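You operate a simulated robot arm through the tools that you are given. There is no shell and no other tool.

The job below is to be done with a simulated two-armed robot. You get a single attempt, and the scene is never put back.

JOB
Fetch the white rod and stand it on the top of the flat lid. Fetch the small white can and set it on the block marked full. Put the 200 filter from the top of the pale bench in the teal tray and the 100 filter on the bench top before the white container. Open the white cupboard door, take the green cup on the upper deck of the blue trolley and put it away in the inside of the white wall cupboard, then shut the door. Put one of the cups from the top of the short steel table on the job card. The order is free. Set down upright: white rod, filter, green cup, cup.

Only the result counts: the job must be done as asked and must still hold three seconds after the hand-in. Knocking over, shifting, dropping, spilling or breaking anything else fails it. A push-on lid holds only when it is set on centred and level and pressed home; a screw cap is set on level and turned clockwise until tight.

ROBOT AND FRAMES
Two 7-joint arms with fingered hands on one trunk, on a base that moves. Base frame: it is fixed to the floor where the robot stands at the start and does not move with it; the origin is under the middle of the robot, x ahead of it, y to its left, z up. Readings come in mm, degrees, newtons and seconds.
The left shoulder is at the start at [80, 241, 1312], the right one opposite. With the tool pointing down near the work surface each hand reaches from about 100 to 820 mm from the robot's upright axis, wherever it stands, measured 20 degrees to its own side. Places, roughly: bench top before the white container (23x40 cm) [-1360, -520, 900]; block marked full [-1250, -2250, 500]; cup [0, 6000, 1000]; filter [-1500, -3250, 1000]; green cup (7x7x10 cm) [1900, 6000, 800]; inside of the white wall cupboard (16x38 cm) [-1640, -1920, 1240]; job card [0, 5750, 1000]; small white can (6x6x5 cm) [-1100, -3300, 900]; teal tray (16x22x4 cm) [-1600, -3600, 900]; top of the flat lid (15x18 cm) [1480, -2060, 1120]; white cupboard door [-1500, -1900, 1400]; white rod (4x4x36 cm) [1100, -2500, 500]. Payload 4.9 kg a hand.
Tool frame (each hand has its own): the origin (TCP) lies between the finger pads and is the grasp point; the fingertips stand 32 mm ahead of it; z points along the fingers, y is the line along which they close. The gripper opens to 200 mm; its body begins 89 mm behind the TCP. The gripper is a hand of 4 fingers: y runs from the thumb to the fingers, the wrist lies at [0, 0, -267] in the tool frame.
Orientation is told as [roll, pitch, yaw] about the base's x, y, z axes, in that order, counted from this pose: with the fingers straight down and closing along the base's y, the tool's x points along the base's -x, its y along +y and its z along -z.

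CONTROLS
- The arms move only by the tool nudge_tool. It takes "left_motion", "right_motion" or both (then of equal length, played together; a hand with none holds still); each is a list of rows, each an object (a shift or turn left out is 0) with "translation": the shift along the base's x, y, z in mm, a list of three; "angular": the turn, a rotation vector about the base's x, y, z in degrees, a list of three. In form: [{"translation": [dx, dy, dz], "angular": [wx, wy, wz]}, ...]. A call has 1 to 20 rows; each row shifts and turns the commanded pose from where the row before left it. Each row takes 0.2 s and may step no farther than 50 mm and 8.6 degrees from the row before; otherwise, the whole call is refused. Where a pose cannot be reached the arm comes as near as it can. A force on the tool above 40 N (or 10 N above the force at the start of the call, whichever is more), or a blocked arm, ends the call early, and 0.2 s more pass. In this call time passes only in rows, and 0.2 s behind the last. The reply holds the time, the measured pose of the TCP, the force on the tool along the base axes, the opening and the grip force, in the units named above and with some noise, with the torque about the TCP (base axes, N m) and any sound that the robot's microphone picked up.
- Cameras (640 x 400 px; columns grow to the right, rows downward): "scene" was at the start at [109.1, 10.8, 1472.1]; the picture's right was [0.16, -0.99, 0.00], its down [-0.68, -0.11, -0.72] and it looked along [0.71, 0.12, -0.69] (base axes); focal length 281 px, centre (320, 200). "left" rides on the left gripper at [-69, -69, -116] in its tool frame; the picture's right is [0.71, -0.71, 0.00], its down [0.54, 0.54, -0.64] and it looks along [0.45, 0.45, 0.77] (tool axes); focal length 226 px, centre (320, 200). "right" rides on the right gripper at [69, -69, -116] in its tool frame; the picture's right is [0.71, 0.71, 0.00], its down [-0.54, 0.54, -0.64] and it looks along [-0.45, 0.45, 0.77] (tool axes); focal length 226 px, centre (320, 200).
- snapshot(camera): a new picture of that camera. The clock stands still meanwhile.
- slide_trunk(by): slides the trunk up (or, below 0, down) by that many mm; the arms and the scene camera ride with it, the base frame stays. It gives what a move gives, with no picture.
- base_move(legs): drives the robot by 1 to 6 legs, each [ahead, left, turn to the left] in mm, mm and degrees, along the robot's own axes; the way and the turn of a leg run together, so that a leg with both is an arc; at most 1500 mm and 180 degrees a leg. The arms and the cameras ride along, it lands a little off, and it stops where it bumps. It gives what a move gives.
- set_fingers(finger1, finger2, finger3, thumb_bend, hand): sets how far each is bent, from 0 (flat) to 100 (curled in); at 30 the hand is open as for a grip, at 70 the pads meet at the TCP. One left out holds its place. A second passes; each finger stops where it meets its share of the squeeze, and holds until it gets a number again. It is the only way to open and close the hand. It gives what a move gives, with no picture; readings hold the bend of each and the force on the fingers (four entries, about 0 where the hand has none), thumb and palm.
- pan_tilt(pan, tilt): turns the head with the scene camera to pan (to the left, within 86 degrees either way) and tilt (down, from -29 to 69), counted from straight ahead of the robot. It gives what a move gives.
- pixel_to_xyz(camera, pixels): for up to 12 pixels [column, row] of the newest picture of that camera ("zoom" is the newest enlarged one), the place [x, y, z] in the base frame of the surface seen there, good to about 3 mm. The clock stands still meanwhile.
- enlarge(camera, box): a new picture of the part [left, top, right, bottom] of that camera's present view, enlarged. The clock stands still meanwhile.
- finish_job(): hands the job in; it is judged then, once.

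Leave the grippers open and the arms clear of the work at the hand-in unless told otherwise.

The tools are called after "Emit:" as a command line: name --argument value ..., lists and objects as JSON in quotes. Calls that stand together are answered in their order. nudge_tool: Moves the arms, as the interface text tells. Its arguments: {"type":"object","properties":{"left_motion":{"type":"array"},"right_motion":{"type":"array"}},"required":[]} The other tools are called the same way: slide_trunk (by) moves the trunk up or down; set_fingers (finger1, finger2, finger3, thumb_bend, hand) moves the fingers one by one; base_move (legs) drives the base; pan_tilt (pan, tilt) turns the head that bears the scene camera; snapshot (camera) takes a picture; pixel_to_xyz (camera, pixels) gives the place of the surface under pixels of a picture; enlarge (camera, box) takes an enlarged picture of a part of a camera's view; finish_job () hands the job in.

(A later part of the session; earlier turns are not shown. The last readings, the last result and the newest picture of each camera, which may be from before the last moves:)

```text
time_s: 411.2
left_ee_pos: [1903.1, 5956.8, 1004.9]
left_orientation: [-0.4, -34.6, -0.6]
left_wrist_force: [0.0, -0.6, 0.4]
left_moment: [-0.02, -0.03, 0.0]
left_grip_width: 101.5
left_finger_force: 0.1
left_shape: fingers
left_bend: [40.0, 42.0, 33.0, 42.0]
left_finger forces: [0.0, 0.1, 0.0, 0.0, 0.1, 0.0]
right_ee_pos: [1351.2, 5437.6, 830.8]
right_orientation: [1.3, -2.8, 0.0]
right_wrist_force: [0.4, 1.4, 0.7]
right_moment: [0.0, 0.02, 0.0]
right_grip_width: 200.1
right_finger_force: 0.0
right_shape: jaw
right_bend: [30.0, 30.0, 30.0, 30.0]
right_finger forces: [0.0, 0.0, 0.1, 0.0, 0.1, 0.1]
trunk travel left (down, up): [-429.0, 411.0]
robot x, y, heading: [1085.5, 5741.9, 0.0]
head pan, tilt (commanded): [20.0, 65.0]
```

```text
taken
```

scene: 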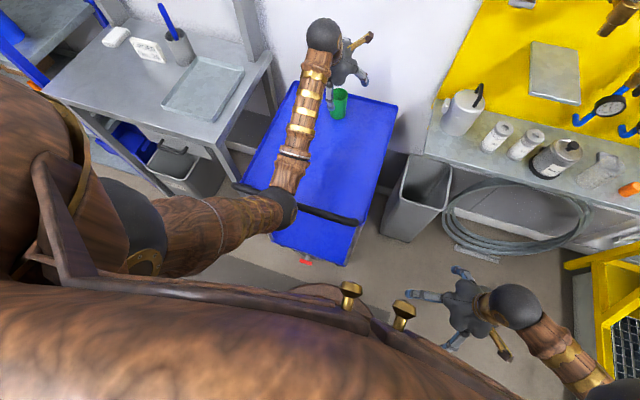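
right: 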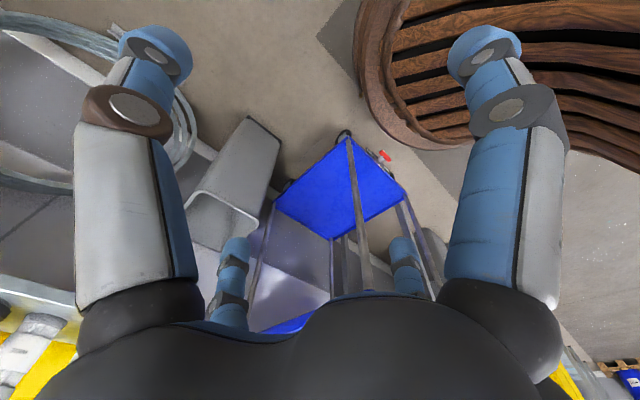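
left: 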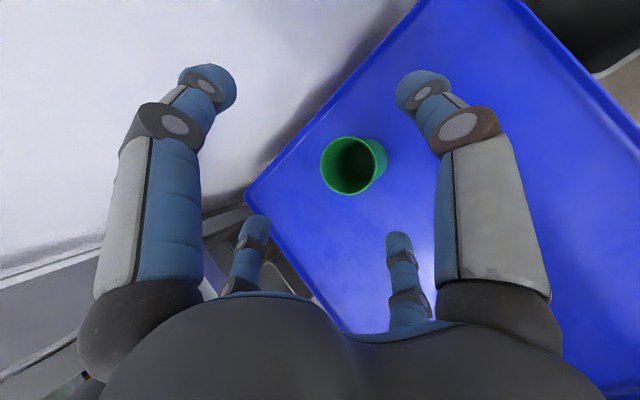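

Trolley and cup are unmoved. To keep the elbow above the handle I'll use a straighter arm: raise, back the base off 230 mm, and extend the hand forward again.

Emit:
slide_trunk --by 100

Emit:
base_move --legs '[[-230, 0, 0]]'

Emit:
nudge_tool --left_motion '[{"translation": [40, 0, 0]}, {"translation": [40, 0, 0]}, {"translation": [40, 0, 0]}, {"translation": [40, 0, 0]}, {"translation": [40, 0, 0]}, {"translation": [30, 0, 0]}, {}]'

Emit:
snapshot --camera "scene"

Emit:
snapshot --camera "left"

```text
time_s: 412.6
left_ee_pos: [1902.2, 5956.2, 1105.5]
left_orientation: [-0.3, -34.5, -0.7]
left_wrist_force: [0.6, 0.4, 0.4]
left_moment: [-0.02, -0.03, 0.02]
left_grip_width: 101.4
left_finger_force: 0.0
left_shape: fingers
left_bend: [40.0, 42.0, 33.0, 42.0]
left_finger forces: [0.0, 0.0, 0.0, 0.0, 0.1, 0.0]
right_ee_pos: [1350.7, 5438.0, 930.4]
right_orientation: [1.3, -3.0, 0.1]
right_wrist_force: [-0.2, -0.3, 0.2]
right_moment: [0.0, 0.0, -0.01]
right_grip_width: 200.4
right_finger_force: 0.0
right_shape: jaw
right_bend: [30.0, 30.0, 30.0, 30.0]
right_finger forces: [0.1, 0.0, 0.0, 0.1, 0.0, 0.0]
trunk travel left (down, up): [-529.0, 311.0]
robot x, y, heading: [1086.0, 5734.2, 0.1]
head pan, tilt (commanded): [20.0, 65.0]
```

```text
time_s: 414.3
left_ee_pos: [1664.9, 5960.5, 1104.2]
left_orientation: [-0.3, -34.5, -0.5]
left_wrist_force: [0.0, 0.0, 0.4]
left_moment: [-0.03, 0.04, 0.02]
left_grip_width: 101.6
left_finger_force: 0.0
left_shape: fingers
left_bend: [40.0, 42.0, 33.0, 42.0]
left_finger forces: [0.0, 0.0, 0.1, 0.0, 0.0, 0.1]
right_ee_pos: [1115.5, 5438.8, 930.4]
right_orientation: [1.4, -2.9, 0.4]
right_wrist_force: [-0.3, 0.1, 0.7]
right_moment: [-0.01, -0.01, -0.01]
right_grip_width: 200.1
right_finger_force: 0.1
right_shape: jaw
right_bend: [30.0, 30.0, 30.0, 30.0]
right_finger forces: [0.0, 0.0, 0.1, 0.0, 0.0, 0.1]
trunk travel left (down, up): [-529.0, 311.0]
robot x, y, heading: [848.3, 5734.6, 0.3]
head pan, tilt (commanded): [20.0, 65.0]
```

```text
time_s: 415.9
left_ee_pos: [1894.5, 5958.9, 1104.2]
left_orientation: [-0.3, -34.5, -0.5]
left_wrist_force: [0.4, -0.3, 0.5]
left_moment: [0.0, -0.02, 0.03]
left_grip_width: 101.4
left_finger_force: 0.1
left_shape: fingers
left_bend: [40.0, 42.0, 33.0, 42.0]
left_finger forces: [0.1, 0.1, 0.0, 0.1, 0.1, 0.0]
right_ee_pos: [1114.5, 5438.6, 931.1]
right_orientation: [1.2, -3.1, 0.3]
right_wrist_force: [-0.2, 0.2, 0.2]
right_moment: [0.01, 0.0, 0.05]
right_grip_width: 200.0
right_finger_force: 0.0
right_shape: jaw
right_bend: [30.0, 30.0, 30.0, 30.0]
right_finger forces: [0.1, 0.1, 0.1, 0.0, 0.0, 0.0]
trunk travel left (down, up): [-529.0, 311.0]
robot x, y, heading: [848.8, 5736.5, 0.2]
head pan, tilt (commanded): [20.0, 65.0]
```

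```text
taken
```

scene: 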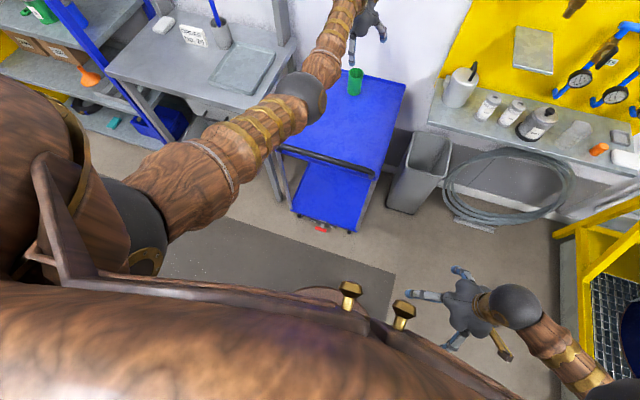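

```text
taken
```

left: 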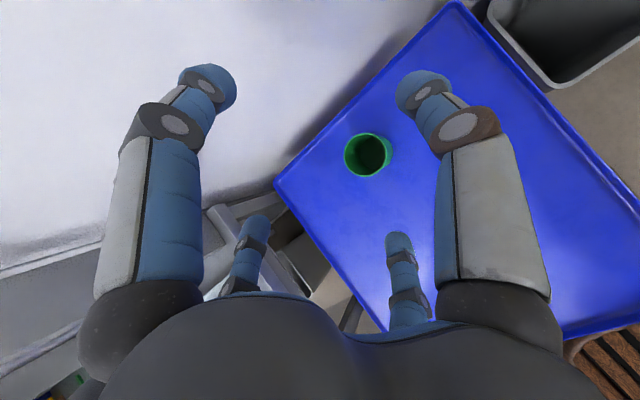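

The arm is straighter. I check the elbow height and position against the handle.

Emit:
pixel_to_xyz --camera "scene" --pixels '[[303, 92], [315, 105], [325, 70], [330, 155], [365, 170], [290, 150], [270, 120]]'

Emit:
enlarge --camera "left" --box '[310, 110, 430, 200]'

Emit:
pixel_to_xyz --camera "zoom" --pixels '[[200, 200], [225, 135], [260, 110], [205, 240], [250, 280], [300, 280], [340, 260]]'

```text
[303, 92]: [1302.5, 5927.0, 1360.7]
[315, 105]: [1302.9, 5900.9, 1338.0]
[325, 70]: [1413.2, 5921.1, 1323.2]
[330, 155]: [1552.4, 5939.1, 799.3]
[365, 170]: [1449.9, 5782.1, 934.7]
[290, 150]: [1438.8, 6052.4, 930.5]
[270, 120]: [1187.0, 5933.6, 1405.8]
```

```text
4.44 times, centred on (370, 155) of left
```

zoom: 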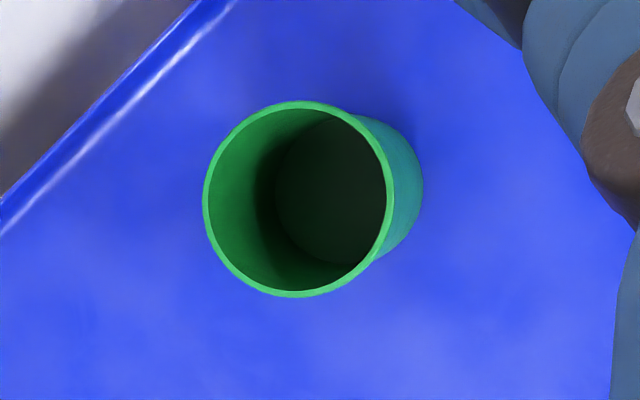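

```text
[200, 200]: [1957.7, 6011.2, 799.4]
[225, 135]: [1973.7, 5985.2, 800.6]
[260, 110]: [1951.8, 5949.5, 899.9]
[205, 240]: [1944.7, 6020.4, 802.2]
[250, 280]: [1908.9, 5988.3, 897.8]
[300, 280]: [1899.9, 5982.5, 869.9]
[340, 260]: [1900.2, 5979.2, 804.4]
```

Elbow is now high enough (it will stay ≥ 1040 against the handle's 945). I adjust by (+8.5, -2) and lower 160 mm.

Emit:
nudge_tool --left_motion '[{"translation": [8.5, -2, 0]}, {}]'

Emit:
slide_trunk --by -160

Emit:
snapshot --camera "scene"

Emit:
snapshot --camera "left"

```text
time_s: 416.5
left_ee_pos: [1901.3, 5955.2, 1105.2]
left_orientation: [-0.3, -34.6, -0.5]
left_wrist_force: [0.1, 0.3, 0.4]
left_moment: [0.02, 0.02, 0.0]
left_grip_width: 101.9
left_finger_force: 0.1
left_shape: fingers
left_bend: [40.0, 42.0, 33.0, 42.0]
left_finger forces: [0.1, 0.1, 0.0, 0.1, 0.0, 0.0]
right_ee_pos: [1114.7, 5439.3, 930.1]
right_orientation: [1.3, -2.9, 0.2]
right_wrist_force: [-0.2, -0.2, -0.3]
right_moment: [-0.02, 0.0, -0.04]
right_grip_width: 199.9
right_finger_force: 0.0
right_shape: jaw
right_bend: [30.0, 30.0, 30.0, 30.0]
right_finger forces: [0.1, 0.1, 0.0, 0.1, 0.1, 0.1]
trunk travel left (down, up): [-529.0, 311.0]
robot x, y, heading: [846.4, 5738.5, 0.1]
head pan, tilt (commanded): [20.0, 65.0]
```

```text
time_s: 418.4
left_ee_pos: [1900.0, 5956.5, 945.0]
left_orientation: [-0.3, -34.6, -0.5]
left_wrist_force: [0.3, 0.1, 0.3]
left_moment: [-0.02, -0.04, 0.02]
left_grip_width: 101.7
left_finger_force: 0.1
left_shape: fingers
left_bend: [40.0, 42.0, 33.0, 42.0]
left_finger forces: [0.0, 0.0, 0.0, 0.0, 0.0, 0.0]
right_ee_pos: [1113.9, 5438.7, 771.0]
right_orientation: [1.4, -3.0, 0.3]
right_wrist_force: [0.9, 0.5, -0.2]
right_moment: [-0.02, 0.01, -0.04]
right_grip_width: 199.8
right_finger_force: 0.0
right_shape: jaw
right_bend: [30.0, 30.0, 30.0, 30.0]
right_finger forces: [0.0, 0.1, 0.0, 0.0, 0.0, 0.1]
trunk travel left (down, up): [-369.0, 471.0]
robot x, y, heading: [847.5, 5739.2, 0.1]
head pan, tilt (commanded): [20.0, 65.0]
```

```text
taken
```

scene: 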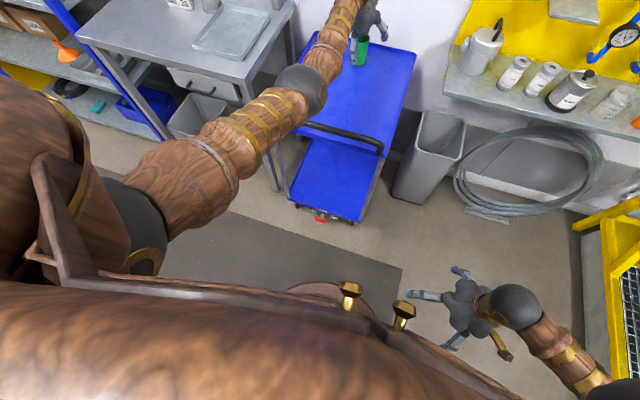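

```text
taken
```

left: 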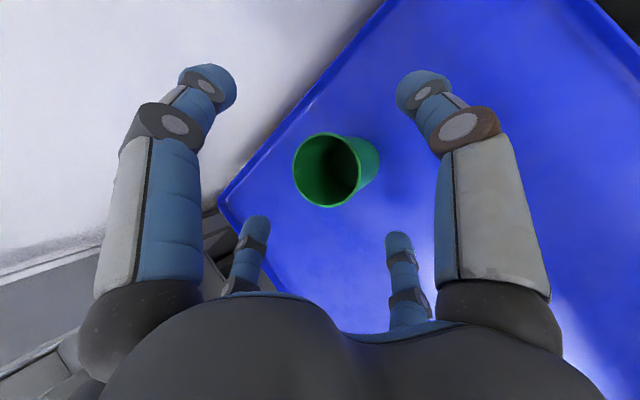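

No contact this time. I lower another 60 mm to z ≈ 885 and look.

Emit:
nudge_tool --left_motion '[{"translation": [2, 0.5, 0]}, {}]'

Emit:
slide_trunk --by -58

Emit:
snapshot --camera "left"

Emit:
pixel_to_xyz --camera "left" --pixels '[[260, 225], [395, 240], [210, 80], [430, 85]]'

```text
time_s: 418.9
left_ee_pos: [1902.7, 5955.6, 944.3]
left_orientation: [-0.3, -34.6, -0.5]
left_wrist_force: [0.3, 0.3, 0.2]
left_moment: [-0.01, 0.01, -0.04]
left_grip_width: 101.7
left_finger_force: 0.1
left_shape: fingers
left_bend: [40.0, 42.0, 33.0, 42.0]
left_finger forces: [0.0, 0.0, 0.1, 0.0, 0.1, 0.0]
right_ee_pos: [1113.1, 5438.1, 769.8]
right_orientation: [1.3, -3.1, 0.3]
right_wrist_force: [0.7, 0.0, 0.1]
right_moment: [0.01, 0.02, 0.0]
right_grip_width: 199.8
right_finger_force: 0.2
right_shape: jaw
right_bend: [30.0, 30.0, 30.0, 30.0]
right_finger forces: [0.0, 0.1, 0.1, 0.1, 0.1, 0.0]
trunk travel left (down, up): [-369.0, 471.0]
robot x, y, heading: [847.3, 5740.9, 0.2]
head pan, tilt (commanded): [20.0, 65.0]
```

```text
time_s: 419.9
left_ee_pos: [1902.5, 5956.4, 889.7]
left_orientation: [-0.3, -34.9, -0.5]
left_wrist_force: [-2.6, -0.5, 12.5]
left_moment: [0.0, 1.14, 0.01]
left_grip_width: 101.8
left_finger_force: 5.4
left_shape: fingers
left_bend: [40.0, 42.0, 33.0, 42.0]
left_finger forces: [0.2, 0.1, 12.4, 0.0, 0.1, 0.0]
right_ee_pos: [1113.5, 5438.8, 713.1]
right_orientation: [1.3, -3.2, 0.3]
right_wrist_force: [0.6, -0.2, -0.4]
right_moment: [-0.04, 0.03, 0.0]
right_grip_width: 200.2
right_finger_force: 0.2
right_shape: jaw
right_bend: [30.0, 30.0, 30.0, 30.0]
right_finger forces: [0.0, 0.0, 0.0, 0.1, 0.0, 0.0]
trunk travel left (down, up): [-311.0, 529.0]
robot x, y, heading: [847.9, 5737.1, 0.3]
head pan, tilt (commanded): [20.0, 65.0]
```

```text
taken
```

left: 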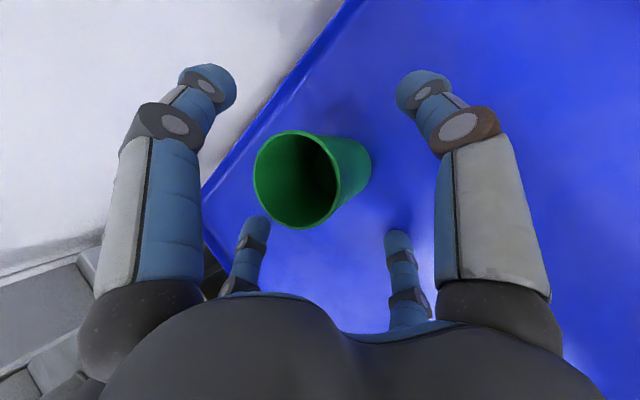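

```text
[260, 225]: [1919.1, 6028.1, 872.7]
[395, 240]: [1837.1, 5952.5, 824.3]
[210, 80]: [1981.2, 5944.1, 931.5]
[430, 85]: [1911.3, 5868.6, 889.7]
```

Finger 3 touches the deck (12 N). I rise 10 mm, bend finger 3 to 40, and lower again.

Emit:
slide_trunk --by 12

Emit:
set_fingers --hand "left" --finger3 40

Emit:
slide_trunk --by -14

Emit:
enlarge --camera "left" --box '[180, 60, 460, 260]'

```text
time_s: 420.5
left_ee_pos: [1902.8, 5955.7, 897.6]
left_orientation: [-0.3, -34.6, -0.6]
left_wrist_force: [-0.6, 0.6, 0.8]
left_moment: [0.0, 0.01, 0.0]
left_grip_width: 101.7
left_finger_force: 0.0
left_shape: fingers
left_bend: [40.0, 42.0, 33.0, 42.0]
left_finger forces: [0.0, 0.0, 0.0, 0.1, 0.0, 0.0]
right_ee_pos: [1113.0, 5438.4, 723.9]
right_orientation: [1.3, -2.9, 0.3]
right_wrist_force: [-0.6, -0.7, 1.3]
right_moment: [-0.01, -0.02, -0.03]
right_grip_width: 200.2
right_finger_force: 0.0
right_shape: jaw
right_bend: [30.0, 30.0, 30.0, 30.0]
right_finger forces: [0.0, 0.1, 0.0, 0.0, 0.0, 0.0]
trunk travel left (down, up): [-323.0, 517.0]
robot x, y, heading: [848.7, 5735.5, 0.4]
head pan, tilt (commanded): [20.0, 65.0]
```

```text
time_s: 421.5
left_ee_pos: [1902.2, 5956.7, 899.1]
left_orientation: [-0.2, -34.6, -0.5]
left_wrist_force: [0.5, 0.2, 0.3]
left_moment: [-0.03, -0.03, -0.01]
left_grip_width: 101.8
left_finger_force: 0.0
left_shape: fingers
left_bend: [40.0, 42.0, 40.0, 42.0]
left_finger forces: [0.0, 0.1, 0.0, 0.0, 0.0, 0.0]
right_ee_pos: [1114.8, 5438.8, 724.5]
right_orientation: [1.3, -3.0, 0.3]
right_wrist_force: [-0.1, -0.3, -0.8]
right_moment: [-0.02, 0.0, 0.01]
right_grip_width: 200.0
right_finger_force: 0.0
right_shape: jaw
right_bend: [30.0, 30.0, 30.0, 30.0]
right_finger forces: [0.0, 0.0, 0.0, 0.1, 0.0, 0.0]
trunk travel left (down, up): [-323.0, 517.0]
robot x, y, heading: [844.7, 5739.5, 0.2]
head pan, tilt (commanded): [20.0, 65.0]
```

```text
time_s: 422.1
left_ee_pos: [1902.6, 5957.5, 884.0]
left_orientation: [-0.4, -34.5, -0.5]
left_wrist_force: [0.2, 0.2, 0.8]
left_moment: [0.0, -0.01, 0.02]
left_grip_width: 101.8
left_finger_force: 0.0
left_shape: fingers
left_bend: [40.0, 42.0, 40.0, 42.0]
left_finger forces: [0.1, 0.0, 0.0, 0.1, 0.0, 0.0]
right_ee_pos: [1114.3, 5438.9, 711.0]
right_orientation: [1.4, -2.9, 0.3]
right_wrist_force: [-0.2, -0.5, 0.1]
right_moment: [0.03, 0.03, -0.02]
right_grip_width: 200.2
right_finger_force: 0.0
right_shape: jaw
right_bend: [30.0, 30.0, 30.0, 30.0]
right_finger forces: [0.1, 0.0, 0.1, 0.0, 0.0, 0.0]
trunk travel left (down, up): [-309.0, 531.0]
robot x, y, heading: [846.6, 5739.7, 0.3]
head pan, tilt (commanded): [20.0, 65.0]
```

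```text
2.00 times, centred on (320, 160) of left
```

zoom: 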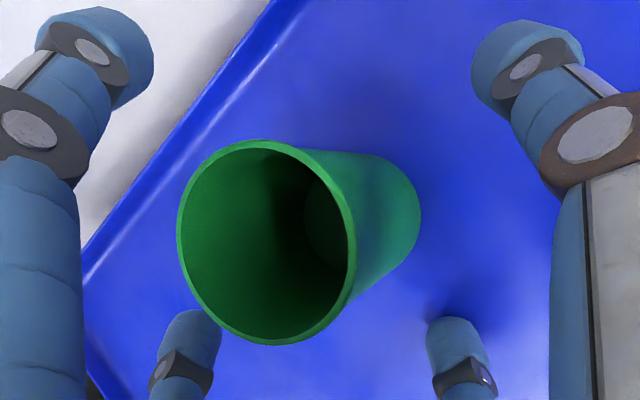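

Everything clear at z = 884. I close thumb and finger 2 on the cup's sides.

Emit:
set_fingers --hand "left" --finger2 50 --thumb_bend 50

Emit:
enlarge --camera "left" --box '[180, 60, 460, 260]'

Emit:
set_fingers --hand "left" --finger2 56 --thumb_bend 56

Emit:
enlarge --camera "left" --box '[180, 60, 460, 260]'

```text
time_s: 423.1
left_ee_pos: [1903.3, 5956.8, 884.4]
left_orientation: [-0.2, -34.6, -0.5]
left_wrist_force: [-0.2, 0.1, -0.1]
left_moment: [0.03, -0.04, -0.01]
left_grip_width: 89.1
left_finger_force: 0.0
left_shape: fingers
left_bend: [40.0, 50.0, 40.0, 50.0]
left_finger forces: [0.0, 0.0, 0.0, 0.1, 0.1, 0.0]
right_ee_pos: [1112.8, 5438.8, 711.2]
right_orientation: [1.2, -3.0, 0.2]
right_wrist_force: [1.0, 0.4, 0.4]
right_moment: [0.01, 0.0, 0.02]
right_grip_width: 199.7
right_finger_force: 0.0
right_shape: jaw
right_bend: [30.0, 30.0, 30.0, 30.0]
right_finger forces: [0.1, 0.0, 0.0, 0.1, 0.0, 0.1]
trunk travel left (down, up): [-309.0, 531.0]
robot x, y, heading: [847.0, 5737.0, 0.3]
head pan, tilt (commanded): [20.0, 65.0]
```

```text
2.00 times, centred on (320, 160) of left
```

zoom: 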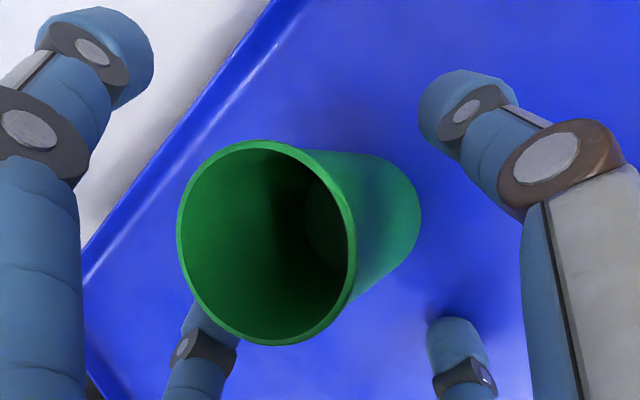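

```text
time_s: 424.1
left_ee_pos: [1903.2, 5956.4, 884.8]
left_orientation: [-0.2, -34.6, -0.4]
left_wrist_force: [-0.5, -0.3, -0.3]
left_moment: [-0.01, -0.01, 0.01]
left_grip_width: 80.9
left_finger_force: 0.1
left_shape: fingers
left_bend: [40.0, 56.0, 40.0, 56.0]
left_finger forces: [0.0, 0.0, 0.0, 0.0, 0.0, 0.1]
right_ee_pos: [1114.0, 5439.9, 710.3]
right_orientation: [1.4, -3.1, 0.4]
right_wrist_force: [0.2, -0.6, -0.1]
right_moment: [-0.01, -0.04, -0.02]
right_grip_width: 200.1
right_finger_force: 0.1
right_shape: jaw
right_bend: [30.0, 30.0, 30.0, 30.0]
right_finger forces: [0.1, 0.1, 0.0, 0.0, 0.0, 0.0]
trunk travel left (down, up): [-309.0, 531.0]
robot x, y, heading: [850.5, 5737.5, 0.4]
head pan, tilt (commanded): [20.0, 65.0]
```

```text
2.00 times, centred on (320, 160) of left
```

zoom: 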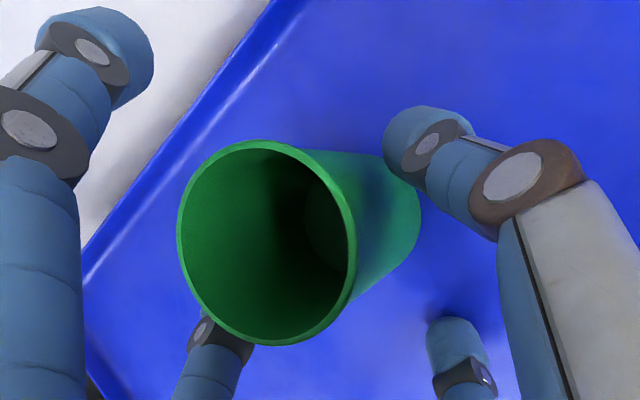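

No contact yet. I close further in small steps.

Emit:
set_fingers --hand "left" --finger2 60 --thumb_bend 60

Emit:
enlarge --camera "left" --box '[180, 60, 460, 260]'

```text
time_s: 425.1
left_ee_pos: [1903.6, 5955.4, 884.4]
left_orientation: [-0.3, -34.6, -0.6]
left_wrist_force: [0.6, 0.1, -0.4]
left_moment: [-0.02, -0.01, 0.0]
left_grip_width: 78.4
left_finger_force: 3.0
left_shape: fingers
left_bend: [40.0, 58.0, 40.0, 59.0]
left_finger forces: [0.0, 2.8, 0.0, 0.0, 2.7, 0.0]
right_ee_pos: [1114.1, 5438.9, 711.4]
right_orientation: [1.3, -2.9, 0.3]
right_wrist_force: [0.3, -0.4, 0.4]
right_moment: [0.03, 0.0, 0.02]
right_grip_width: 199.9
right_finger_force: 0.0
right_shape: jaw
right_bend: [30.0, 30.0, 30.0, 30.0]
right_finger forces: [0.1, 0.1, 0.0, 0.0, 0.1, 0.0]
trunk travel left (down, up): [-309.0, 531.0]
robot x, y, heading: [846.3, 5735.7, 0.3]
head pan, tilt (commanded): [20.0, 65.0]
```

```text
2.00 times, centred on (320, 160) of left
```

zoom: 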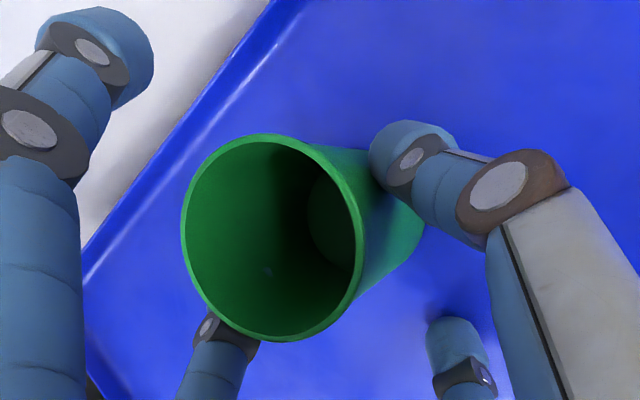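

Contact on both sides (2.8 N each). I squeeze a bit more.

Emit:
set_fingers --hand "left" --finger2 66 --thumb_bend 66

Emit:
snapshot --camera "left"

Emit:
enlarge --camera "left" --box '[180, 60, 460, 260]'

```text
time_s: 426.1
left_ee_pos: [1904.1, 5956.0, 885.6]
left_orientation: [-0.3, -34.6, -0.4]
left_wrist_force: [-0.4, -1.5, 0.6]
left_moment: [0.03, 0.0, -0.02]
left_grip_width: 76.1
left_finger_force: 10.3
left_shape: fingers
left_bend: [40.0, 58.0, 40.0, 62.0]
left_finger forces: [0.0, 9.6, 0.1, 0.1, 10.0, 0.0]
right_ee_pos: [1113.7, 5438.9, 711.2]
right_orientation: [1.3, -2.9, 0.3]
right_wrist_force: [0.8, 0.5, -0.3]
right_moment: [-0.01, 0.01, 0.0]
right_grip_width: 199.9
right_finger_force: 0.1
right_shape: jaw
right_bend: [30.0, 30.0, 30.0, 30.0]
right_finger forces: [0.1, 0.0, 0.0, 0.1, 0.0, 0.0]
trunk travel left (down, up): [-309.0, 531.0]
robot x, y, heading: [846.2, 5735.6, 0.2]
head pan, tilt (commanded): [20.0, 65.0]
```

```text
taken
```

left: 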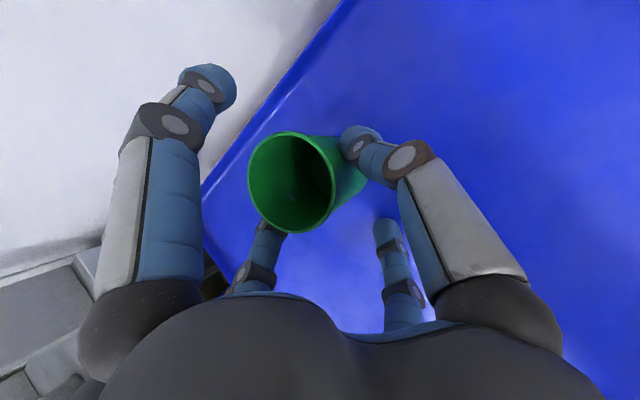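

```text
2.00 times, centred on (320, 160) of left
```

zoom: 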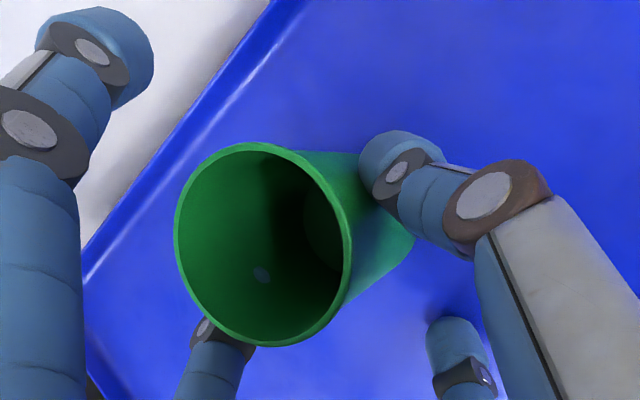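

The cup is pinched with 10 N on each side. I lift 15 mm and check that it stays upright.

Emit:
slide_trunk --by 15

Emit:
snapshot --camera "left"

Emit:
enlarge --camera "left" --box '[180, 60, 460, 260]'

Emit:
enlarge --camera "scene" --box '[310, 0, 430, 90]'

```text
time_s: 426.8
left_ee_pos: [1902.7, 5956.5, 898.9]
left_orientation: [-0.3, -34.6, -0.5]
left_wrist_force: [-1.0, 0.5, -0.8]
left_moment: [-0.02, -0.01, 0.0]
left_grip_width: 76.0
left_finger_force: 9.5
left_shape: fingers
left_bend: [40.0, 58.0, 40.0, 62.0]
left_finger forces: [0.1, 9.5, 0.1, 0.0, 9.6, 0.0]
right_ee_pos: [1113.9, 5438.1, 725.6]
right_orientation: [1.4, -3.1, 0.3]
right_wrist_force: [0.6, 0.2, -0.4]
right_moment: [0.01, 0.02, 0.0]
right_grip_width: 200.0
right_finger_force: 0.1
right_shape: jaw
right_bend: [30.0, 30.0, 30.0, 30.0]
right_finger forces: [0.0, 0.0, 0.0, 0.0, 0.0, 0.0]
trunk travel left (down, up): [-324.0, 516.0]
robot x, y, heading: [849.1, 5736.7, 0.6]
head pan, tilt (commanded): [20.0, 65.0]
```

```text
taken
```

left: 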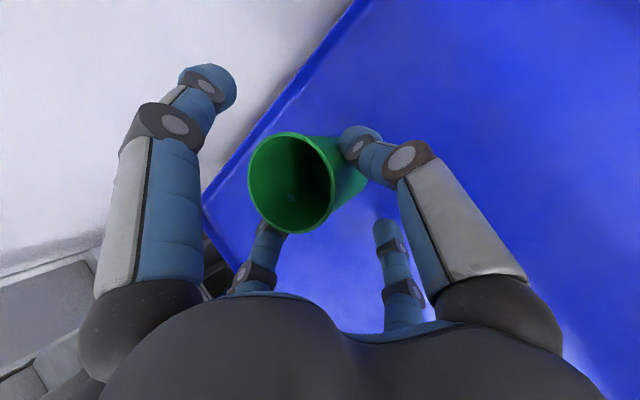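

```text
2.00 times, centred on (320, 160) of left
```

zoom: 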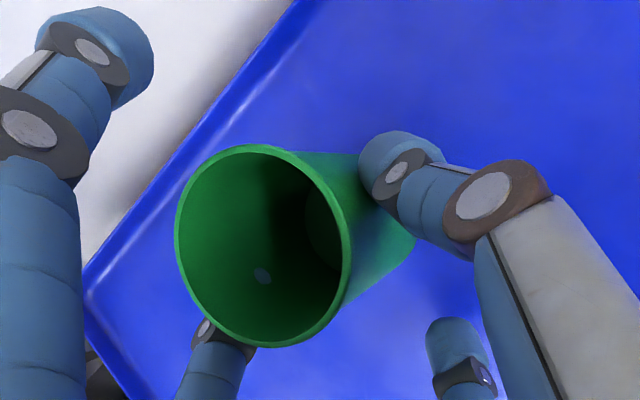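

```text
4.44 times, centred on (370, 45) of scene
```

zoom: 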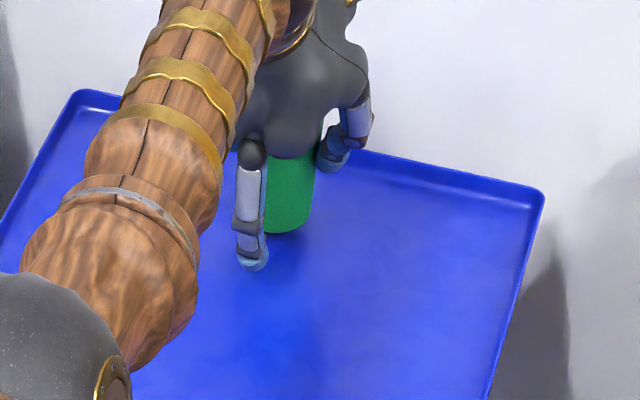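

The cup hangs upright in the hand. I raise it well up, then back away from the trolley and sidestep toward -y for turning room.

Emit:
slide_trunk --by 260

Emit:
base_move --legs '[[-250, 0, 0], [0, -450, 0]]'

Emit:
snapshot --camera "left"

```text
time_s: 429.4
left_ee_pos: [1903.1, 5955.8, 1160.2]
left_orientation: [-0.4, -34.5, -0.6]
left_wrist_force: [0.1, 0.2, 0.0]
left_moment: [0.02, 0.02, -0.02]
left_grip_width: 76.0
left_finger_force: 9.3
left_shape: fingers
left_bend: [40.0, 58.0, 40.0, 62.0]
left_finger forces: [0.0, 9.6, 0.0, 0.1, 9.5, 0.0]
right_ee_pos: [1113.3, 5439.3, 985.5]
right_orientation: [1.3, -3.1, 0.2]
right_wrist_force: [0.5, 0.1, -0.8]
right_moment: [0.01, 0.02, -0.03]
right_grip_width: 200.0
right_finger_force: 0.1
right_shape: jaw
right_bend: [30.0, 30.0, 30.0, 30.0]
right_finger forces: [0.1, 0.0, 0.0, 0.1, 0.0, 0.0]
trunk travel left (down, up): [-584.0, 256.0]
robot x, y, heading: [845.5, 5738.4, 0.3]
head pan, tilt (commanded): [20.0, 65.0]
```

```text
time_s: 433.6
left_ee_pos: [1662.0, 5514.4, 1158.8]
left_orientation: [-0.4, -34.5, 0.6]
left_wrist_force: [0.4, -0.5, 0.3]
left_moment: [-0.03, 0.01, -0.04]
left_grip_width: 76.2
left_finger_force: 9.8
left_shape: fingers
left_bend: [40.0, 58.0, 40.0, 62.0]
left_finger forces: [0.0, 9.7, 0.0, 0.0, 9.5, 0.1]
right_ee_pos: [882.7, 4983.6, 987.6]
right_orientation: [1.2, -3.0, 1.4]
right_wrist_force: [-0.8, 0.1, 0.0]
right_moment: [-0.02, 0.01, 0.0]
right_grip_width: 199.9
right_finger_force: 0.0
right_shape: jaw
right_bend: [30.0, 30.0, 30.0, 30.0]
right_finger forces: [0.0, 0.0, 0.1, 0.1, 0.0, 0.1]
trunk travel left (down, up): [-584.0, 256.0]
robot x, y, heading: [614.9, 5272.3, 1.5]
head pan, tilt (commanded): [20.0, 65.0]
```

```text
taken
```

left: 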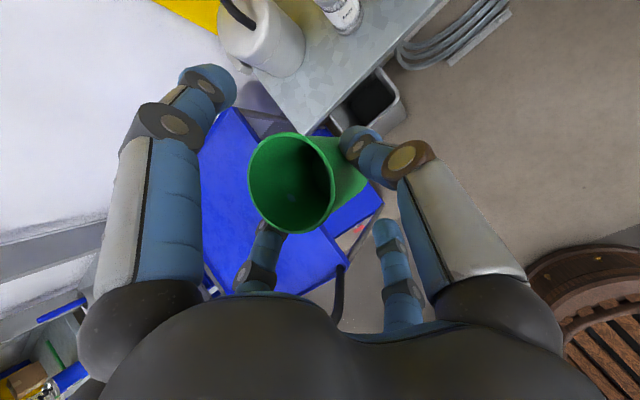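

The cup is steady. I retract the arm 380 mm, keeping the orientation.

Emit:
nudge_tool --left_motion '[{"translation": [-30, 0, 0]}, {"translation": [-38, 0, 0]}, {"translation": [-38, 0, 0]}, {"translation": [-38, 0, 0]}, {"translation": [-38, 0, 0]}, {"translation": [-38, 0, 0]}, {"translation": [-38, 0, 0]}, {"translation": [-38, 0, 0]}, {"translation": [-38, 0, 0]}, {"translation": [-30, 0, 0]}, {}]'

Emit:
snapshot --camera "left"

```text
time_s: 436.0
left_ee_pos: [1296.2, 5511.7, 1158.6]
left_orientation: [-0.4, -34.7, 0.4]
left_wrist_force: [0.4, -1.5, -1.1]
left_moment: [0.01, 0.01, -0.03]
left_grip_width: 75.9
left_finger_force: 9.8
left_shape: fingers
left_bend: [40.0, 58.0, 40.0, 62.0]
left_finger forces: [0.0, 9.5, 0.1, 0.0, 9.5, 0.0]
right_ee_pos: [882.6, 4981.7, 985.6]
right_orientation: [1.3, -3.0, 1.4]
right_wrist_force: [0.0, 0.5, 0.5]
right_moment: [0.0, 0.02, 0.0]
right_grip_width: 199.8
right_finger_force: 0.0
right_shape: jaw
right_bend: [30.0, 30.0, 30.0, 30.0]
right_finger forces: [0.1, 0.0, 0.0, 0.0, 0.0, 0.1]
trunk travel left (down, up): [-584.0, 256.0]
robot x, y, heading: [606.3, 5277.7, 1.5]
head pan, tilt (commanded): [20.0, 65.0]
```

```text
taken
```

left: 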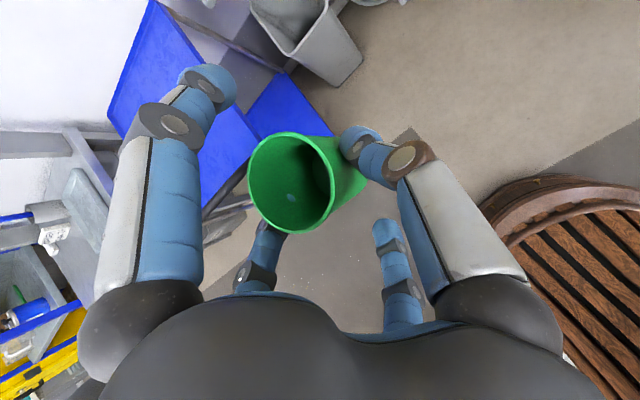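

Cup is steady. I turn right to face -y.

Emit:
base_move --legs '[[0, 0, -45], [0, 0, -46.5]]'

Emit:
pan_tilt --pan 0 --tilt 40

Emit:
snapshot --camera "scene"

Emit:
snapshot --camera "left"

```text
time_s: 440.6
left_ee_pos: [833.3, 4584.6, 1158.9]
left_orientation: [-0.2, -34.6, -90.6]
left_wrist_force: [0.4, -1.0, 0.1]
left_moment: [0.0, 0.01, 0.01]
left_grip_width: 76.0
left_finger_force: 8.9
left_shape: fingers
left_bend: [40.0, 58.0, 40.0, 62.0]
left_finger forces: [0.0, 9.3, 0.0, 0.0, 9.4, 0.0]
right_ee_pos: [312.2, 5009.3, 985.5]
right_orientation: [1.3, -3.1, -89.8]
right_wrist_force: [0.4, -0.2, 0.1]
right_moment: [-0.01, -0.01, -0.02]
right_grip_width: 200.1
right_finger_force: 0.0
right_shape: jaw
right_bend: [30.0, 30.0, 30.0, 30.0]
right_finger forces: [0.0, 0.0, 0.0, 0.1, 0.0, 0.1]
trunk travel left (down, up): [-584.0, 256.0]
robot x, y, heading: [615.8, 5272.6, -89.9]
head pan, tilt (commanded): [20.0, 65.0]
```

```text
time_s: 441.5
left_ee_pos: [833.3, 4584.2, 1159.4]
left_orientation: [-0.3, -34.6, -90.6]
left_wrist_force: [-0.5, 0.5, -0.4]
left_moment: [-0.02, 0.0, -0.02]
left_grip_width: 75.9
left_finger_force: 8.4
left_shape: fingers
left_bend: [40.0, 58.0, 40.0, 62.0]
left_finger forces: [0.0, 9.2, 0.0, 0.0, 9.3, 0.0]
right_ee_pos: [311.1, 5010.5, 986.0]
right_orientation: [1.2, -3.0, -89.8]
right_wrist_force: [-0.6, 0.1, 0.4]
right_moment: [0.0, 0.0, 0.0]
right_grip_width: 199.9
right_finger_force: 0.1
right_shape: jaw
right_bend: [30.0, 30.0, 30.0, 30.0]
right_finger forces: [0.1, 0.1, 0.0, 0.0, 0.0, 0.0]
trunk travel left (down, up): [-584.0, 256.0]
robot x, y, heading: [610.9, 5274.7, -89.9]
head pan, tilt (commanded): [0.0, 40.0]
```

```text
taken
```

scene: 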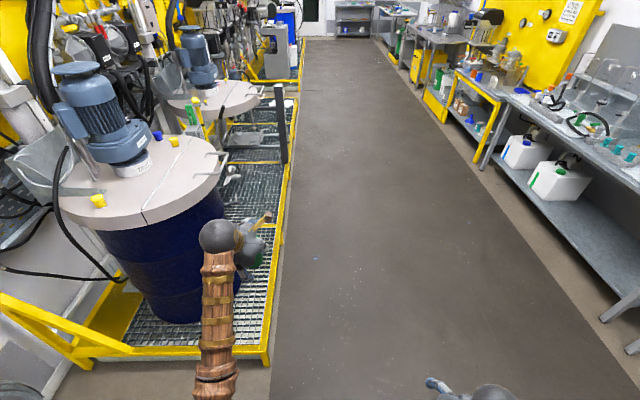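

```text
taken
```

left: 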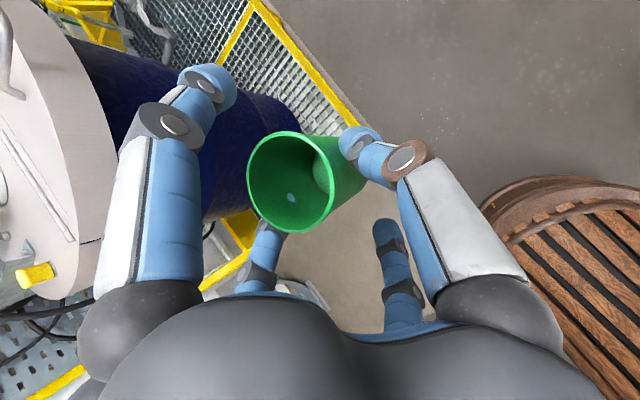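

The navy drum with its lid is near my hand on the left. I measure its nearest edge before driving.

Emit:
pixel_to_xyz --camera "scene" --pixels '[[222, 165], [225, 150], [200, 190], [285, 130], [283, 160], [262, 355], [260, 95], [240, 280]]'

```text
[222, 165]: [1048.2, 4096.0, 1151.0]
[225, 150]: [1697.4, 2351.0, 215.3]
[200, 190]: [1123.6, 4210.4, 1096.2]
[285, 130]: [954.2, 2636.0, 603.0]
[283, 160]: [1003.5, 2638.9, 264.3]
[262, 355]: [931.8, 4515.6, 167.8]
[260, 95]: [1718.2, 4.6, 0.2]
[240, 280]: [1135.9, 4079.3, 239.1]
```

Lid edge is at x ≥ 1048, so shifting right while going ahead is safe. I drive down the aisle.

Emit:
base_move --legs '[[250, -100, 0], [400, -80, 0], [800, -350, 0], [1400, 0, 0], [1400, 0, 0]]'

Emit:
snapshot --camera "scene"

Emit:
snapshot --camera "left"

```text
time_s: 462.7
left_ee_pos: [285.2, 377.4, 1158.9]
left_orientation: [-0.3, -34.5, -91.4]
left_wrist_force: [0.2, -0.1, 0.7]
left_moment: [0.03, 0.03, 0.01]
left_grip_width: 76.0
left_finger_force: 9.2
left_shape: fingers
left_bend: [40.0, 58.0, 40.0, 62.0]
left_finger forces: [0.0, 9.3, 0.0, 0.0, 9.2, 0.0]
right_ee_pos: [-229.3, 807.5, 985.9]
right_orientation: [1.3, -3.0, -90.5]
right_wrist_force: [0.5, 0.0, -0.4]
right_moment: [0.01, 0.01, -0.02]
right_grip_width: 200.0
right_finger_force: 0.1
right_shape: jaw
right_bend: [30.0, 30.0, 30.0, 30.0]
right_finger forces: [0.0, 0.0, 0.1, 0.0, 0.0, 0.0]
trunk travel left (down, up): [-584.0, 256.0]
robot x, y, heading: [68.6, 1070.7, -90.5]
head pan, tilt (commanded): [0.0, 40.0]
```

```text
taken
```

scene: 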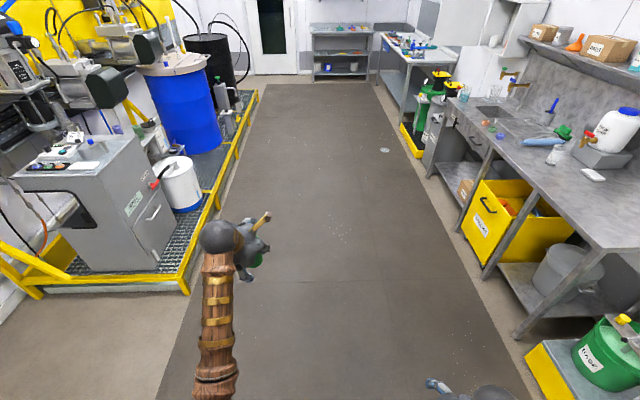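

```text
taken
```

left: 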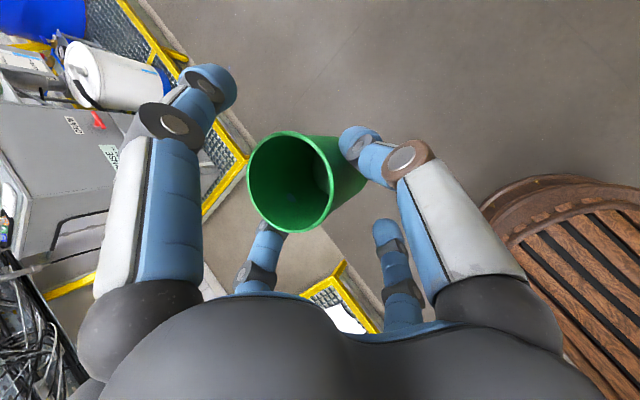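

Still steady. I go on to y ≈ -1700 and turn right to face the cupboard.

Emit:
base_move --legs '[[1400, 0, 0], [1370, 0, 0], [0, 0, -45], [0, 0, -44.5]]'

Emit:
pan_tilt --pan 10 --tilt 30

Emit:
snapshot --camera "scene"

Emit:
snapshot --camera "left"

```text
time_s: 480.0
left_ee_pos: [-679.9, -1901.0, 1159.5]
left_orientation: [-0.3, -34.5, 179.6]
left_wrist_force: [0.4, 0.2, 0.0]
left_moment: [0.01, -0.03, 0.0]
left_grip_width: 75.9
left_finger_force: 8.9
left_shape: fingers
left_bend: [40.0, 58.0, 40.0, 62.0]
left_finger forces: [0.0, 9.0, 0.1, 0.1, 9.1, 0.0]
right_ee_pos: [-256.5, -1378.9, 985.7]
right_orientation: [1.3, -3.0, -179.5]
right_wrist_force: [-0.4, 0.9, 0.0]
right_moment: [-0.03, -0.01, -0.01]
right_grip_width: 200.1
right_finger_force: 0.1
right_shape: jaw
right_bend: [30.0, 30.0, 30.0, 30.0]
right_finger forces: [0.0, 0.1, 0.0, 0.0, 0.0, 0.0]
trunk travel left (down, up): [-584.0, 256.0]
robot x, y, heading: [6.4, -1677.6, -179.7]
head pan, tilt (commanded): [0.0, 40.0]
```

```text
time_s: 480.8
left_ee_pos: [-679.9, -1900.0, 1159.1]
left_orientation: [-0.3, -34.6, 179.6]
left_wrist_force: [-0.1, 0.3, 0.1]
left_moment: [0.0, -0.03, 0.0]
left_grip_width: 76.1
left_finger_force: 9.3
left_shape: fingers
left_bend: [40.0, 58.0, 40.0, 62.0]
left_finger forces: [0.1, 9.1, 0.0, 0.1, 9.1, 0.0]
right_ee_pos: [-256.5, -1377.7, 986.0]
right_orientation: [1.4, -2.9, -179.6]
right_wrist_force: [-0.4, 0.2, 0.6]
right_moment: [-0.03, 0.02, -0.01]
right_grip_width: 199.9
right_finger_force: 0.1
right_shape: jaw
right_bend: [30.0, 30.0, 30.0, 30.0]
right_finger forces: [0.0, 0.0, 0.0, 0.0, 0.0, 0.1]
trunk travel left (down, up): [-584.0, 256.0]
robot x, y, heading: [9.9, -1674.8, -179.6]
head pan, tilt (commanded): [10.0, 30.0]
```

```text
taken
```

scene: 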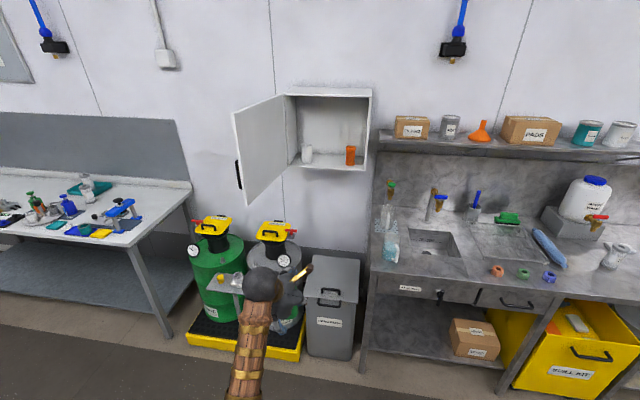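

```text
taken
```

left: 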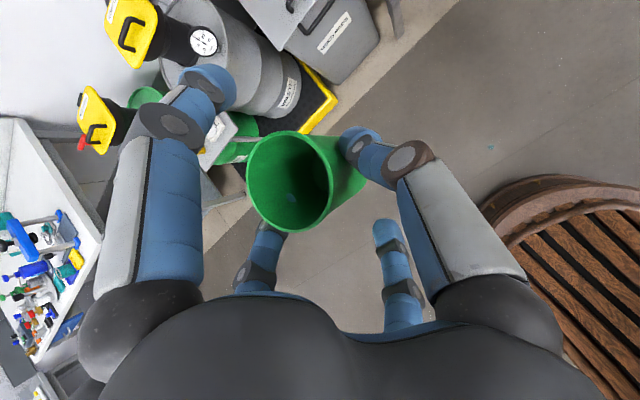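

The door is still open. I measure the mug and the orange filter inside to choose the cup's spot.

Emit:
enlarge --camera "scene" --box '[270, 80, 390, 190]'

Emit:
pixel_to_xyz --camera "zoom" --pixels '[[222, 250], [248, 250], [235, 250], [235, 285], [235, 240], [380, 260], [405, 260], [393, 265], [393, 240], [393, 295], [315, 290], [315, 310]]'

```text
3.64 times, centred on (330, 135) of scene
```

zoom: 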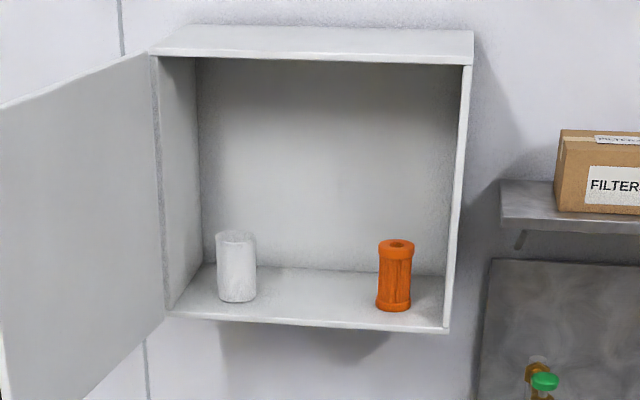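

```text
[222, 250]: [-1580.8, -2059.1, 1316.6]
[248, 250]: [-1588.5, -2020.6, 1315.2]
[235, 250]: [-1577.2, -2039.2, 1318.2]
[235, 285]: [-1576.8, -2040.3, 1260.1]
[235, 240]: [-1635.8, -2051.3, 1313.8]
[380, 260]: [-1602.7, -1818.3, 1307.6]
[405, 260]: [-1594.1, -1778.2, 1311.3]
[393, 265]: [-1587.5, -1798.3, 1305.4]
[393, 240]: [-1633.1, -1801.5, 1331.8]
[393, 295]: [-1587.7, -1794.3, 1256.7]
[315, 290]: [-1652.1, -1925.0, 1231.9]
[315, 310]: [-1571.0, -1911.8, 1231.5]
```

The gap between mug and orange filter is y -2008…-1825, centre -1916. I check where the cupboard floor's front edge lies.

Emit:
pixel_to_xyz --camera "zoom" --pixels '[[315, 318], [315, 321], [315, 323], [315, 326], [250, 315], [400, 322], [455, 200], [462, 200], [300, 60], [300, 50]]'

```text
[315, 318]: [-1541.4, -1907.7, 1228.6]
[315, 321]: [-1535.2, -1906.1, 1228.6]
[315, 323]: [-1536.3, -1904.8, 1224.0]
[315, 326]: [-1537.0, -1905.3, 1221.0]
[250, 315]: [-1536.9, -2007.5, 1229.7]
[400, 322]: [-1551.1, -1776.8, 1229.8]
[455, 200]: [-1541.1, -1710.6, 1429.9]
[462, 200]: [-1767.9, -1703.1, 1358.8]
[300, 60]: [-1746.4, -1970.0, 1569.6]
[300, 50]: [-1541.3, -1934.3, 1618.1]
```

The floor's front edge is at x ≈ -1536, so I aim for cup centre (-1583, -1916). I raise the trunk 186 mm and drive ahead.

Emit:
slide_trunk --by 186

Emit:
base_move --legs '[[650, 0, 0]]'

Emit:
snapshot --camera "scene"

Emit:
snapshot --camera "left"

```text
time_s: 482.8
left_ee_pos: [-678.8, -1900.2, 1345.2]
left_orientation: [-0.3, -34.6, 179.5]
left_wrist_force: [-0.5, -0.3, -0.1]
left_moment: [-0.01, 0.02, -0.02]
left_grip_width: 76.1
left_finger_force: 9.2
left_shape: fingers
left_bend: [40.0, 58.0, 40.0, 62.0]
left_finger forces: [0.0, 9.1, 0.0, 0.0, 9.1, 0.0]
right_ee_pos: [-256.0, -1377.6, 1171.5]
right_orientation: [1.3, -3.0, -179.5]
right_wrist_force: [0.4, 0.2, 0.4]
right_moment: [0.0, -0.01, 0.0]
right_grip_width: 199.9
right_finger_force: 0.0
right_shape: jaw
right_bend: [30.0, 30.0, 30.0, 30.0]
right_finger forces: [0.1, 0.1, 0.0, 0.0, 0.1, 0.1]
trunk travel left (down, up): [-770.0, 70.0]
robot x, y, heading: [8.6, -1677.7, -179.2]
head pan, tilt (commanded): [10.0, 30.0]
```

```text
time_s: 486.3
left_ee_pos: [-1305.6, -1907.0, 1345.3]
left_orientation: [-0.3, -34.6, 179.7]
left_wrist_force: [-0.1, -0.3, -0.3]
left_moment: [0.02, -0.03, -0.02]
left_grip_width: 75.7
left_finger_force: 8.8
left_shape: fingers
left_bend: [40.0, 58.0, 40.0, 62.0]
left_finger forces: [0.0, 9.0, 0.0, 0.1, 9.0, 0.1]
right_ee_pos: [-884.0, -1382.6, 1172.4]
right_orientation: [1.2, -3.0, -179.5]
right_wrist_force: [0.5, 0.3, 0.7]
right_moment: [0.0, 0.03, -0.03]
right_grip_width: 200.1
right_finger_force: 0.0
right_shape: jaw
right_bend: [30.0, 30.0, 30.0, 30.0]
right_finger forces: [0.0, 0.0, 0.1, 0.0, 0.1, 0.1]
trunk travel left (down, up): [-770.0, 70.0]
robot x, y, heading: [-619.3, -1680.1, -179.5]
head pan, tilt (commanded): [10.0, 30.0]
```

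```text
taken
```

scene: 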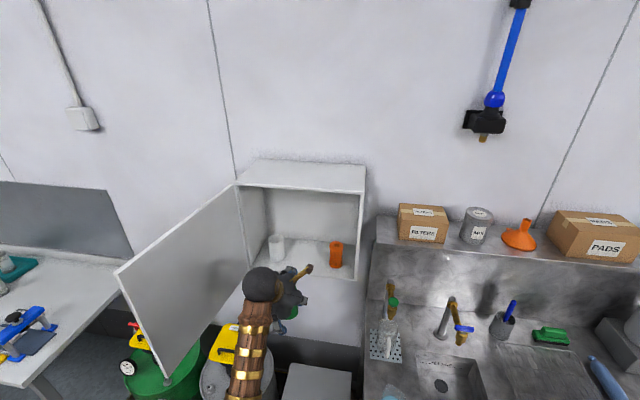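

```text
taken
```

left: 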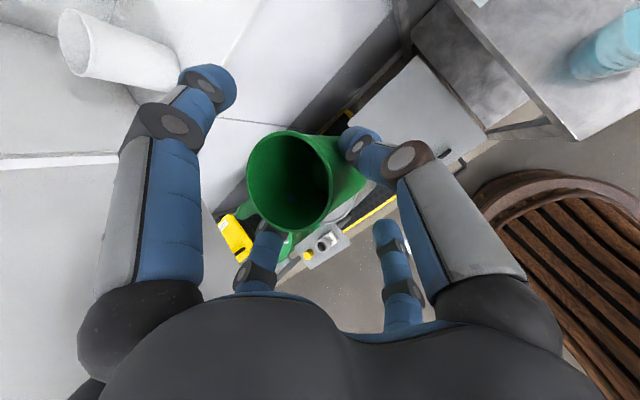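

I check the cup's level by its rim heights.

Emit:
enlarge --camera "left" --box '[220, 110, 400, 250]'

Emit:
pixel_to_xyz --camera "zoom" --pixels '[[120, 170], [180, 85], [255, 62], [330, 120], [345, 220], [280, 305], [200, 300], [140, 240]]'

```text
2.86 times, centred on (310, 180) of left
```

zoom: 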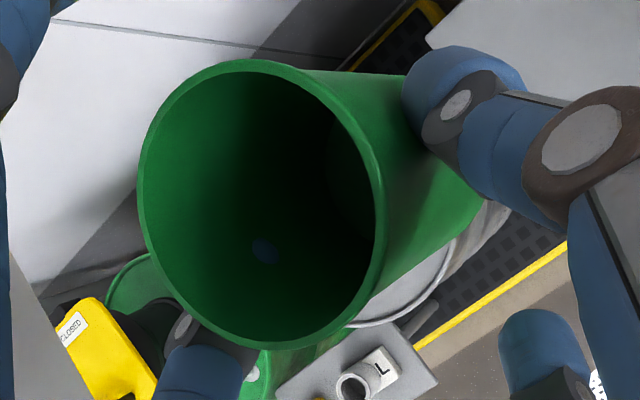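

```text
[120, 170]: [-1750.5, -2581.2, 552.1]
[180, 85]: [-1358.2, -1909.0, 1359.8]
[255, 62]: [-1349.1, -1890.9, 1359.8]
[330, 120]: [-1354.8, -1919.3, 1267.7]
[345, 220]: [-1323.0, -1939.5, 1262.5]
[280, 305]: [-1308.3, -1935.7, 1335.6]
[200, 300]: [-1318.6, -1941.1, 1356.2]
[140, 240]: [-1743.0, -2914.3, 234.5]
```

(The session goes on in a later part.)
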